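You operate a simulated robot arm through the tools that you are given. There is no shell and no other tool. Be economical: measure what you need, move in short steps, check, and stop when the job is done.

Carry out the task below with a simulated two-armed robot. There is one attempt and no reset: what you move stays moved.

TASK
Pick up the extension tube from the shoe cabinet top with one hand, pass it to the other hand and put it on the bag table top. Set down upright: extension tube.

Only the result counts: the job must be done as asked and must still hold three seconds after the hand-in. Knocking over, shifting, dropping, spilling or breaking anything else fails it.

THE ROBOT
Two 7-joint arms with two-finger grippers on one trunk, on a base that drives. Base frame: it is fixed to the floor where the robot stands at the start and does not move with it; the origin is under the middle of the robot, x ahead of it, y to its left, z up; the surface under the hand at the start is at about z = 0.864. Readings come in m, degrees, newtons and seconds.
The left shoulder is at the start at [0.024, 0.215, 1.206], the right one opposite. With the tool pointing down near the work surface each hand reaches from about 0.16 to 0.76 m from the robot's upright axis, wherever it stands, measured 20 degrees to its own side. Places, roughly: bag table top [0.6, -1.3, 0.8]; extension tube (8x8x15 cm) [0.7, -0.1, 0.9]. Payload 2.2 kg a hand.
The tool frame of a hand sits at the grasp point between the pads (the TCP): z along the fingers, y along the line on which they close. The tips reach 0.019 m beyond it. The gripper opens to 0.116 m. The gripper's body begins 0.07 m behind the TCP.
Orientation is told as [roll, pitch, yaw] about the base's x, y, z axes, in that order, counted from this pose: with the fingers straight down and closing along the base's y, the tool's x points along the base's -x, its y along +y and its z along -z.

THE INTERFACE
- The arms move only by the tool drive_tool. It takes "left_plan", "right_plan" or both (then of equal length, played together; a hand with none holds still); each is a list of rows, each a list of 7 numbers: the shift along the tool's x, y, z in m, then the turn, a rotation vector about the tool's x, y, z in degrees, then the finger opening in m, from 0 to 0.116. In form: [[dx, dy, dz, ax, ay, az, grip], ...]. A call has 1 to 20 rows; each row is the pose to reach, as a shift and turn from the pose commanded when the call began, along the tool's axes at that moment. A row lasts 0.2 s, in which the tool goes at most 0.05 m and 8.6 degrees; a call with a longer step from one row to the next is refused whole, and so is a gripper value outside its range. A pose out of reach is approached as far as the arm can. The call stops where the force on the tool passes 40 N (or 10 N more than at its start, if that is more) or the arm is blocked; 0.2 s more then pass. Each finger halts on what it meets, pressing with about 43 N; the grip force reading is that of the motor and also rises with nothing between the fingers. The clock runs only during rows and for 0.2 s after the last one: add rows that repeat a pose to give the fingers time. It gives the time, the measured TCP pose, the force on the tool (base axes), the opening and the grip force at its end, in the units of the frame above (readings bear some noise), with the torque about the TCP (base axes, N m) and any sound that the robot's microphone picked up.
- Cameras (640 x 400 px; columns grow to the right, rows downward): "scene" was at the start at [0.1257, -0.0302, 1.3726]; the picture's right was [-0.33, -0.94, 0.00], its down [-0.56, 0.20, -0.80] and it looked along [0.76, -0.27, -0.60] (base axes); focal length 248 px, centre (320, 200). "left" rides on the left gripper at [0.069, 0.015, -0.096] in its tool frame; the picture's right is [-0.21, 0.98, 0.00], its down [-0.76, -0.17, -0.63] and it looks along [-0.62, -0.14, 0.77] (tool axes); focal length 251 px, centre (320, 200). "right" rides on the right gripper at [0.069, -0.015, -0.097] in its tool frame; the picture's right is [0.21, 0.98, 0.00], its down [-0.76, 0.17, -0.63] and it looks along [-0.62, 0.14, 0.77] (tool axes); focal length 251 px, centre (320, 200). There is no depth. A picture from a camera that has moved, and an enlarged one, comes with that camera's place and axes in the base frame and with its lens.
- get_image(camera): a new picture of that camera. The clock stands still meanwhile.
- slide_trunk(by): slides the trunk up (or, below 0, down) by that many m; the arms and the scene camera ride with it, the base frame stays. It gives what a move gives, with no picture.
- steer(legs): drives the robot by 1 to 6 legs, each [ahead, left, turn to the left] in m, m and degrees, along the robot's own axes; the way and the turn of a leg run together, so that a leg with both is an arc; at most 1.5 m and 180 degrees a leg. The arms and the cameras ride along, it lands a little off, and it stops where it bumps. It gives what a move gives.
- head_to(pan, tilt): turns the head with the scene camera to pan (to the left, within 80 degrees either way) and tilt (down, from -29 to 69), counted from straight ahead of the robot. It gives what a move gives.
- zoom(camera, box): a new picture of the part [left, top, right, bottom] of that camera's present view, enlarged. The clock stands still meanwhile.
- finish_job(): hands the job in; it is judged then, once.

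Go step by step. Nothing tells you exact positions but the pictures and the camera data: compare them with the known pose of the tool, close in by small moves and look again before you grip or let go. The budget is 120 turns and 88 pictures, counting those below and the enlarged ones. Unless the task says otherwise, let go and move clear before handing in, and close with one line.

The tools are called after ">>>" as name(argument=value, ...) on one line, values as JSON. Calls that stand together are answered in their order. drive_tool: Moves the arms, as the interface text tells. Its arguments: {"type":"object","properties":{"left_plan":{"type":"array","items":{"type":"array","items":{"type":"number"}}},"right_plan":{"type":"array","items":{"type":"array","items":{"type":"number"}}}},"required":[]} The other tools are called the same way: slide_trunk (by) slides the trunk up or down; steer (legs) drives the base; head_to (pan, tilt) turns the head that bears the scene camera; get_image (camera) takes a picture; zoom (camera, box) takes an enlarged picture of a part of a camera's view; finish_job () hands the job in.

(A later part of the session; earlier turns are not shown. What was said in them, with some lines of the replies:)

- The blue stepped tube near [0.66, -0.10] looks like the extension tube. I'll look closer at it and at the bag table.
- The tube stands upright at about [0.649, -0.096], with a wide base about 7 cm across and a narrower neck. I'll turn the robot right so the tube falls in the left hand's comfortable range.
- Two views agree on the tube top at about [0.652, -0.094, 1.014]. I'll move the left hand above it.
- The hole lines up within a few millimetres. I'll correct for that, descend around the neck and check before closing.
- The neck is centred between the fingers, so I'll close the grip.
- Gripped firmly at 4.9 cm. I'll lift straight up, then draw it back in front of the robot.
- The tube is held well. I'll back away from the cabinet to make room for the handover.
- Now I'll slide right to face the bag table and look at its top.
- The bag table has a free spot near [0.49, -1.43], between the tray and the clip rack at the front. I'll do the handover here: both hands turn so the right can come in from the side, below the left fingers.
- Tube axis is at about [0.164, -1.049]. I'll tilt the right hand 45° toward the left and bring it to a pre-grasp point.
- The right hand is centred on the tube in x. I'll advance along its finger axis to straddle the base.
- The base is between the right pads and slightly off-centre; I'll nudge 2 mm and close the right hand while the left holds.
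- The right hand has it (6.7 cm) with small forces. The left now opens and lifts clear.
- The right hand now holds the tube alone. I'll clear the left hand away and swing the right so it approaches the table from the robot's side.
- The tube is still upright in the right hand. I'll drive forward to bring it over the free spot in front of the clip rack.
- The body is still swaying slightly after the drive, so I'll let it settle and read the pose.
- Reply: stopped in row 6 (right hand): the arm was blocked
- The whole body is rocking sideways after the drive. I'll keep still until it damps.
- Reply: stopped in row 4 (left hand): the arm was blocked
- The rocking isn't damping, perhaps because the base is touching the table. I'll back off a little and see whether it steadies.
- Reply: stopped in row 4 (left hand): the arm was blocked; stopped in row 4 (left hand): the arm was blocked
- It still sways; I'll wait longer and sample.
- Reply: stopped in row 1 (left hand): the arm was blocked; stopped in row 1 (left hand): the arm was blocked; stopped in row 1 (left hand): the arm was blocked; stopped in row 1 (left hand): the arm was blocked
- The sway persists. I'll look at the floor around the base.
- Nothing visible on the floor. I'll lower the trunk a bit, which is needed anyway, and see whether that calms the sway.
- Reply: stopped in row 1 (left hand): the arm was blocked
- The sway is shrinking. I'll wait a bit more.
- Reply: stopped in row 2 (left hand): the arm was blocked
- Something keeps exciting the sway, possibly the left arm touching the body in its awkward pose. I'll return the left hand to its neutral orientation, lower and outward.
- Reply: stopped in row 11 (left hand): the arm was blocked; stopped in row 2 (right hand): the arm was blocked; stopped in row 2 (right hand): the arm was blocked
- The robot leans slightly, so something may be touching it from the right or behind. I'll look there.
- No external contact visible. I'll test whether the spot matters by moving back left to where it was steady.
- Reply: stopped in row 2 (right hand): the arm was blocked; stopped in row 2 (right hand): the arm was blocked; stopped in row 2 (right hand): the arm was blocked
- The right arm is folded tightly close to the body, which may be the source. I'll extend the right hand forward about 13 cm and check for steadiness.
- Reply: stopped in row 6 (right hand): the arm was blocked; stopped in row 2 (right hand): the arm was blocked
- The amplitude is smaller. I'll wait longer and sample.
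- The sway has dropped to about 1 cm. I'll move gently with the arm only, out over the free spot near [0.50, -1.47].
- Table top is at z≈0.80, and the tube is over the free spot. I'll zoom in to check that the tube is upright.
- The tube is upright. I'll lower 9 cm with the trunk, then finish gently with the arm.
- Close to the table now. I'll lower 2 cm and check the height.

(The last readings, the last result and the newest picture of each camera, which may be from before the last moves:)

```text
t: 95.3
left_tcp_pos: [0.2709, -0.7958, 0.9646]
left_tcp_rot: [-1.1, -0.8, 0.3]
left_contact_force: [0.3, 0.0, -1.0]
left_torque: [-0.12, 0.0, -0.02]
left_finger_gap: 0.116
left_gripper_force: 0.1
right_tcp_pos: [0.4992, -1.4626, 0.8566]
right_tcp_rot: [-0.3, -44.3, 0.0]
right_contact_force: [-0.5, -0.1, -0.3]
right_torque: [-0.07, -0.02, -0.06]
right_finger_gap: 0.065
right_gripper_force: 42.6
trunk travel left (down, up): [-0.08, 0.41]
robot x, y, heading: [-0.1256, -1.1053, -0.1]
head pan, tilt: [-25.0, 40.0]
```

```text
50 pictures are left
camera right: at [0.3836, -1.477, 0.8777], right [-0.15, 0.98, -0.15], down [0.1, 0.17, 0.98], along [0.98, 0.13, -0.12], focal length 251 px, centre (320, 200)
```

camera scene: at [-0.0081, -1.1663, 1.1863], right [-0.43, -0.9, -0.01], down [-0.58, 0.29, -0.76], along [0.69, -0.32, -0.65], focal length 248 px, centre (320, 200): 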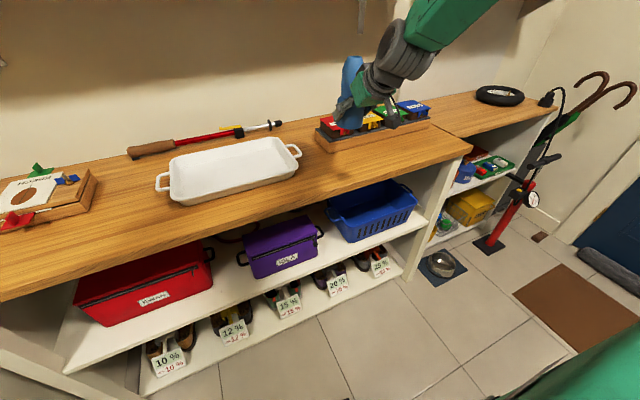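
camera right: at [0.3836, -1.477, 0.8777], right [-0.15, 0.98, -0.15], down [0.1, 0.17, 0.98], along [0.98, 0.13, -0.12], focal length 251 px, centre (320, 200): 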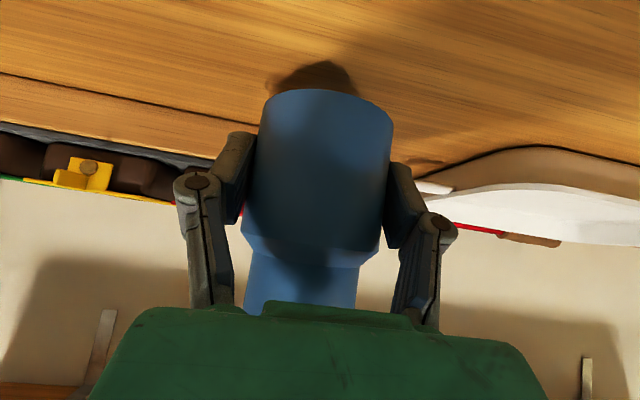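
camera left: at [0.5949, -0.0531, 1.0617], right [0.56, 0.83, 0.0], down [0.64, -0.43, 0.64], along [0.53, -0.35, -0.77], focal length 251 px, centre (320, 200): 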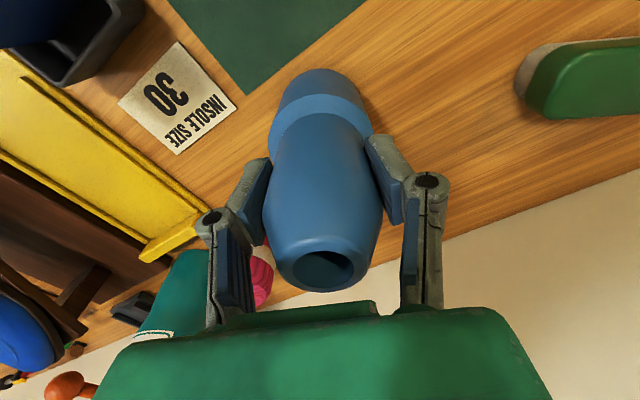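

The tube bottom is about 3 cm above the table. I'll continue down in small steps until contact shows.

>>> drive_tool(right_plan=[[0.0035, 0, 0.0035, 0, 0, 0, 0], [0.007, 0, 0.007, 0, 0, 0, 0], [0.0105, 0, 0.0105, 0, 0, 0, 0], [0.0135, 0, 0.0135, 0, 0, 0, 0], [0.0155, 0, 0.0155, 0, 0, 0, 0], [0.0155, 0, 0.0155, 0, 0, 0, 0]])

>>> get_image(camera="right")

```text
t: 96.7
left_tcp_pos: [0.2705, -0.8096, 0.9697]
left_tcp_rot: [-0.5, -1.2, 0.2]
left_contact_force: [0.1, -0.3, -0.6]
left_torque: [-0.03, 0.01, -0.04]
left_finger_gap: 0.1158
left_gripper_force: 0.0
right_tcp_pos: [0.4996, -1.4785, 0.8327]
right_tcp_rot: [0.4, -44.9, -0.8]
right_contact_force: [0.9, -8.3, 27.1]
right_torque: [-0.38, 0.45, 0.15]
right_finger_gap: 0.065
right_gripper_force: 42.8
trunk travel left (down, up): [-0.08, 0.41]
robot x, y, heading: [-0.1269, -1.1036, -0.2]
head pan, tilt: [-25.0, 40.0]
```

```text
49 pictures are left
camera right: at [0.3824, -1.4922, 0.8538], right [-0.14, 0.98, -0.15], down [0.09, 0.16, 0.98], along [0.99, 0.13, -0.11], focal length 251 px, centre (320, 200)
```

right: 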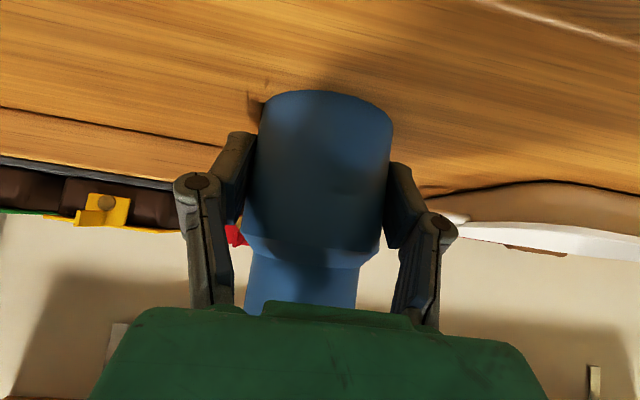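

Contact: about 27 N on the table. I'll ease off a little and settle before opening.

>>> drive_tool(right_plan=[[-0.0015, 0, -0.0015, 0, 0, 0, 0], [-0.0015, 0, -0.0015, 0, 0, 0, 0], [-0.0015, 0, -0.0015, 0, 0, 0, 0], [-0.0015, 0, -0.0015, 0, 0, 0, 0], [-0.0015, 0, -0.0015, 0, 0, 0, 0], [-0.0015, 0, -0.0015, 0, 0, 0, 0]])

>>> zoom(camera="scene", box=[270, 20, 430, 120])

```text
t: 98.1
left_tcp_pos: [0.2696, -0.8099, 0.9708]
left_tcp_rot: [-0.5, -1.2, 0.2]
left_contact_force: [-0.1, 0.4, 0.4]
left_torque: [0.0, -0.01, -0.02]
left_finger_gap: 0.1163
left_gripper_force: 0.0
right_tcp_pos: [0.4976, -1.4752, 0.834]
right_tcp_rot: [0.7, -44.4, -0.6]
right_contact_force: [1.4, 6.1, 22.2]
right_torque: [-0.38, -0.61, 0.21]
right_finger_gap: 0.0651
right_gripper_force: 42.8
trunk travel left (down, up): [-0.08, 0.41]
robot x, y, heading: [-0.1277, -1.106, -0.1]
head pan, tilt: [-25.0, 40.0]
```

```text
4.00 times, centred on (350, 70) of scene
camera zoom: at [-0.0116, -1.1396, 1.0979], right [-0.42, -0.91, 0.0], down [-0.58, 0.27, -0.77], along [0.69, -0.33, -0.64], focal length 991 px, centre (200, 720)
```

zoom: 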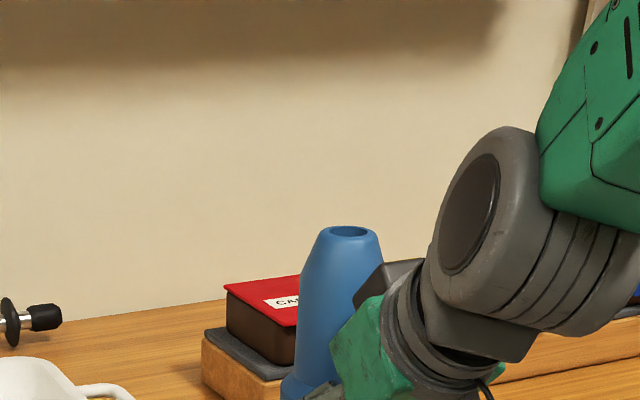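

The tube stands on the table and the sway is now pinned. I'll open the fingers and hold still.

>>> drive_tool(right_plan=[[-0.002, 0, -0.002, 0, 0, 0, 0.0], [-0.002, 0, -0.002, 0, 0, 0, 0.075], [-0.002, 0, -0.002, 0, 0, 0, 0.095], [-0.002, 0, -0.002, 0, 0, 0, 0.112]])

>>> get_image(camera="right")

```text
t: 99.1
left_tcp_pos: [0.2714, -0.8111, 0.968]
left_tcp_rot: [-0.2, -0.8, 0.2]
left_contact_force: [0.5, -0.3, -0.3]
left_torque: [0.01, 0.02, -0.02]
left_finger_gap: 0.116
left_gripper_force: 0.1
right_tcp_pos: [0.4989, -1.4775, 0.8342]
right_tcp_rot: [0.8, -44.3, -0.8]
right_contact_force: [-0.3, 0.3, 0.6]
right_torque: [-0.01, 0.01, -0.02]
right_finger_gap: 0.1121
right_gripper_force: 0.2
trunk travel left (down, up): [-0.08, 0.41]
robot x, y, heading: [-0.1288, -1.1056, -0.2]
head pan, tilt: [-25.0, 40.0]
```

```text
47 pictures are left
camera right: at [0.3825, -1.4917, 0.8554], right [-0.15, 0.98, -0.14], down [0.1, 0.16, 0.98], along [0.98, 0.13, -0.12], focal length 251 px, centre (320, 200)
```

right: 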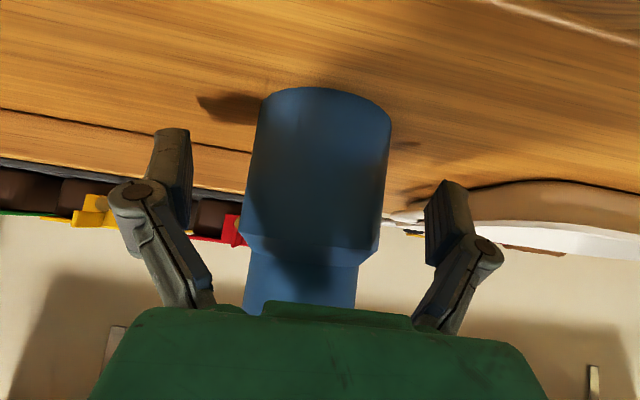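

Released, with the tube standing between the open fingers. I'll withdraw straight back along the finger axis right away.

>>> drive_tool(right_plan=[[0, 0, -0.025, 0, 0, 0, 0.116], [0, 0, -0.06, 0, 0, 0, 0.116], [0, 0, -0.1, 0, 0, 0, 0.116], [0, 0, -0.14, 0, 0, 0, 0.116], [0, 0, -0.18, 0, 0, 0, 0.116]])

>>> get_image(camera="scene")

>>> get_image(camera="right")

```text
t: 100.3
left_tcp_pos: [0.2722, -0.8135, 0.9693]
left_tcp_rot: [-0.2, -0.9, 0.2]
left_contact_force: [-1.2, -0.2, 0.5]
left_torque: [0.02, 0.01, 0.02]
left_finger_gap: 0.1161
left_gripper_force: 0.1
right_tcp_pos: [0.4045, -1.4788, 0.928]
right_tcp_rot: [0.6, -43.8, -0.9]
right_contact_force: [0.3, -0.4, -0.5]
right_torque: [0.0, 0.02, -0.01]
right_finger_gap: 0.1158
right_gripper_force: 0.2
right hand out of reach, approached as far as the arm can: row 4, 5
trunk travel left (down, up): [-0.08, 0.41]
robot x, y, heading: [-0.1266, -1.1085, -0.3]
head pan, tilt: [-25.0, 40.0]
```

```text
46 pictures are left
camera scene: at [-0.0088, -1.1435, 1.0972], right [-0.42, -0.91, 0.0], down [-0.58, 0.27, -0.76], along [0.69, -0.33, -0.65], focal length 248 px, centre (320, 200)
```

scene: 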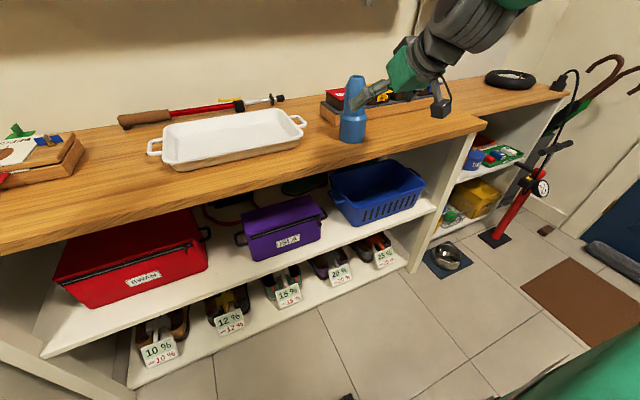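

```text
45 pictures are left
camera right: at [0.2892, -1.494, 0.9496], right [-0.15, 0.98, -0.14], down [0.11, 0.16, 0.98], along [0.98, 0.13, -0.13], focal length 251 px, centre (320, 200)
```

right: 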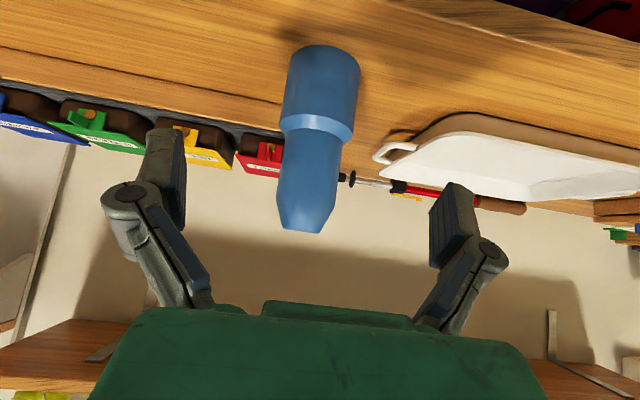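

The tube stands upright on the bag table, free of the fingers. I'll back the robot straight away for clearance and do a final check.

>>> steer(legs=[[-0.15, 0, 0]])

>>> zoom(camera="scene", box=[200, 20, 440, 170])

```text
t: 101.6
left_tcp_pos: [0.1191, -0.8127, 0.9699]
left_tcp_rot: [-0.4, -0.8, 0.4]
left_contact_force: [-0.9, 0.1, 0.4]
left_torque: [0.04, -0.03, 0.0]
left_finger_gap: 0.116
left_gripper_force: 0.2
right_tcp_pos: [0.253, -1.4761, 0.9284]
right_tcp_rot: [0.6, -44.0, -0.7]
right_contact_force: [-0.7, 0.1, 0.1]
right_torque: [0.02, -0.02, 0.01]
right_finger_gap: 0.1158
right_gripper_force: 0.2
trunk travel left (down, up): [-0.08, 0.41]
robot x, y, heading: [-0.278, -1.1081, -0.0]
head pan, tilt: [-25.0, 40.0]
```

```text
2.67 times, centred on (320, 95) of scene
camera zoom: at [-0.1608, -1.1429, 1.0975], right [-0.42, -0.91, 0.0], down [-0.58, 0.27, -0.77], along [0.69, -0.32, -0.64], focal length 661 px, centre (320, 480)
```

zoom: 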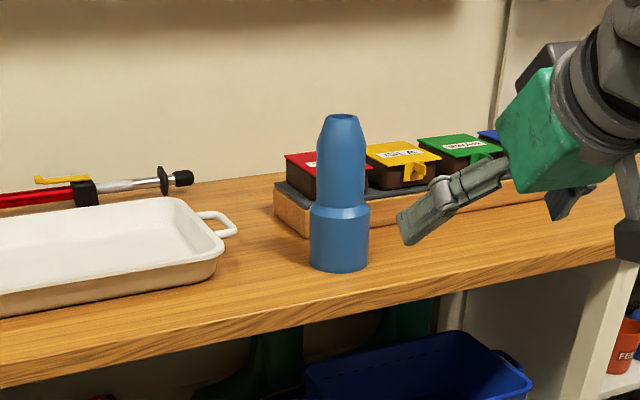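

The tube is upright on the bag table, both hands are clear and the neighbouring items look undisturbed. I'll hand in.

>>> finish_job()

```text
The job is handed in.
```

The extension tube was picked up by the left hand, passed to the right, and now stands upright on the bag table; both hands are clear, nothing else looked disturbed, and the job is handed in.
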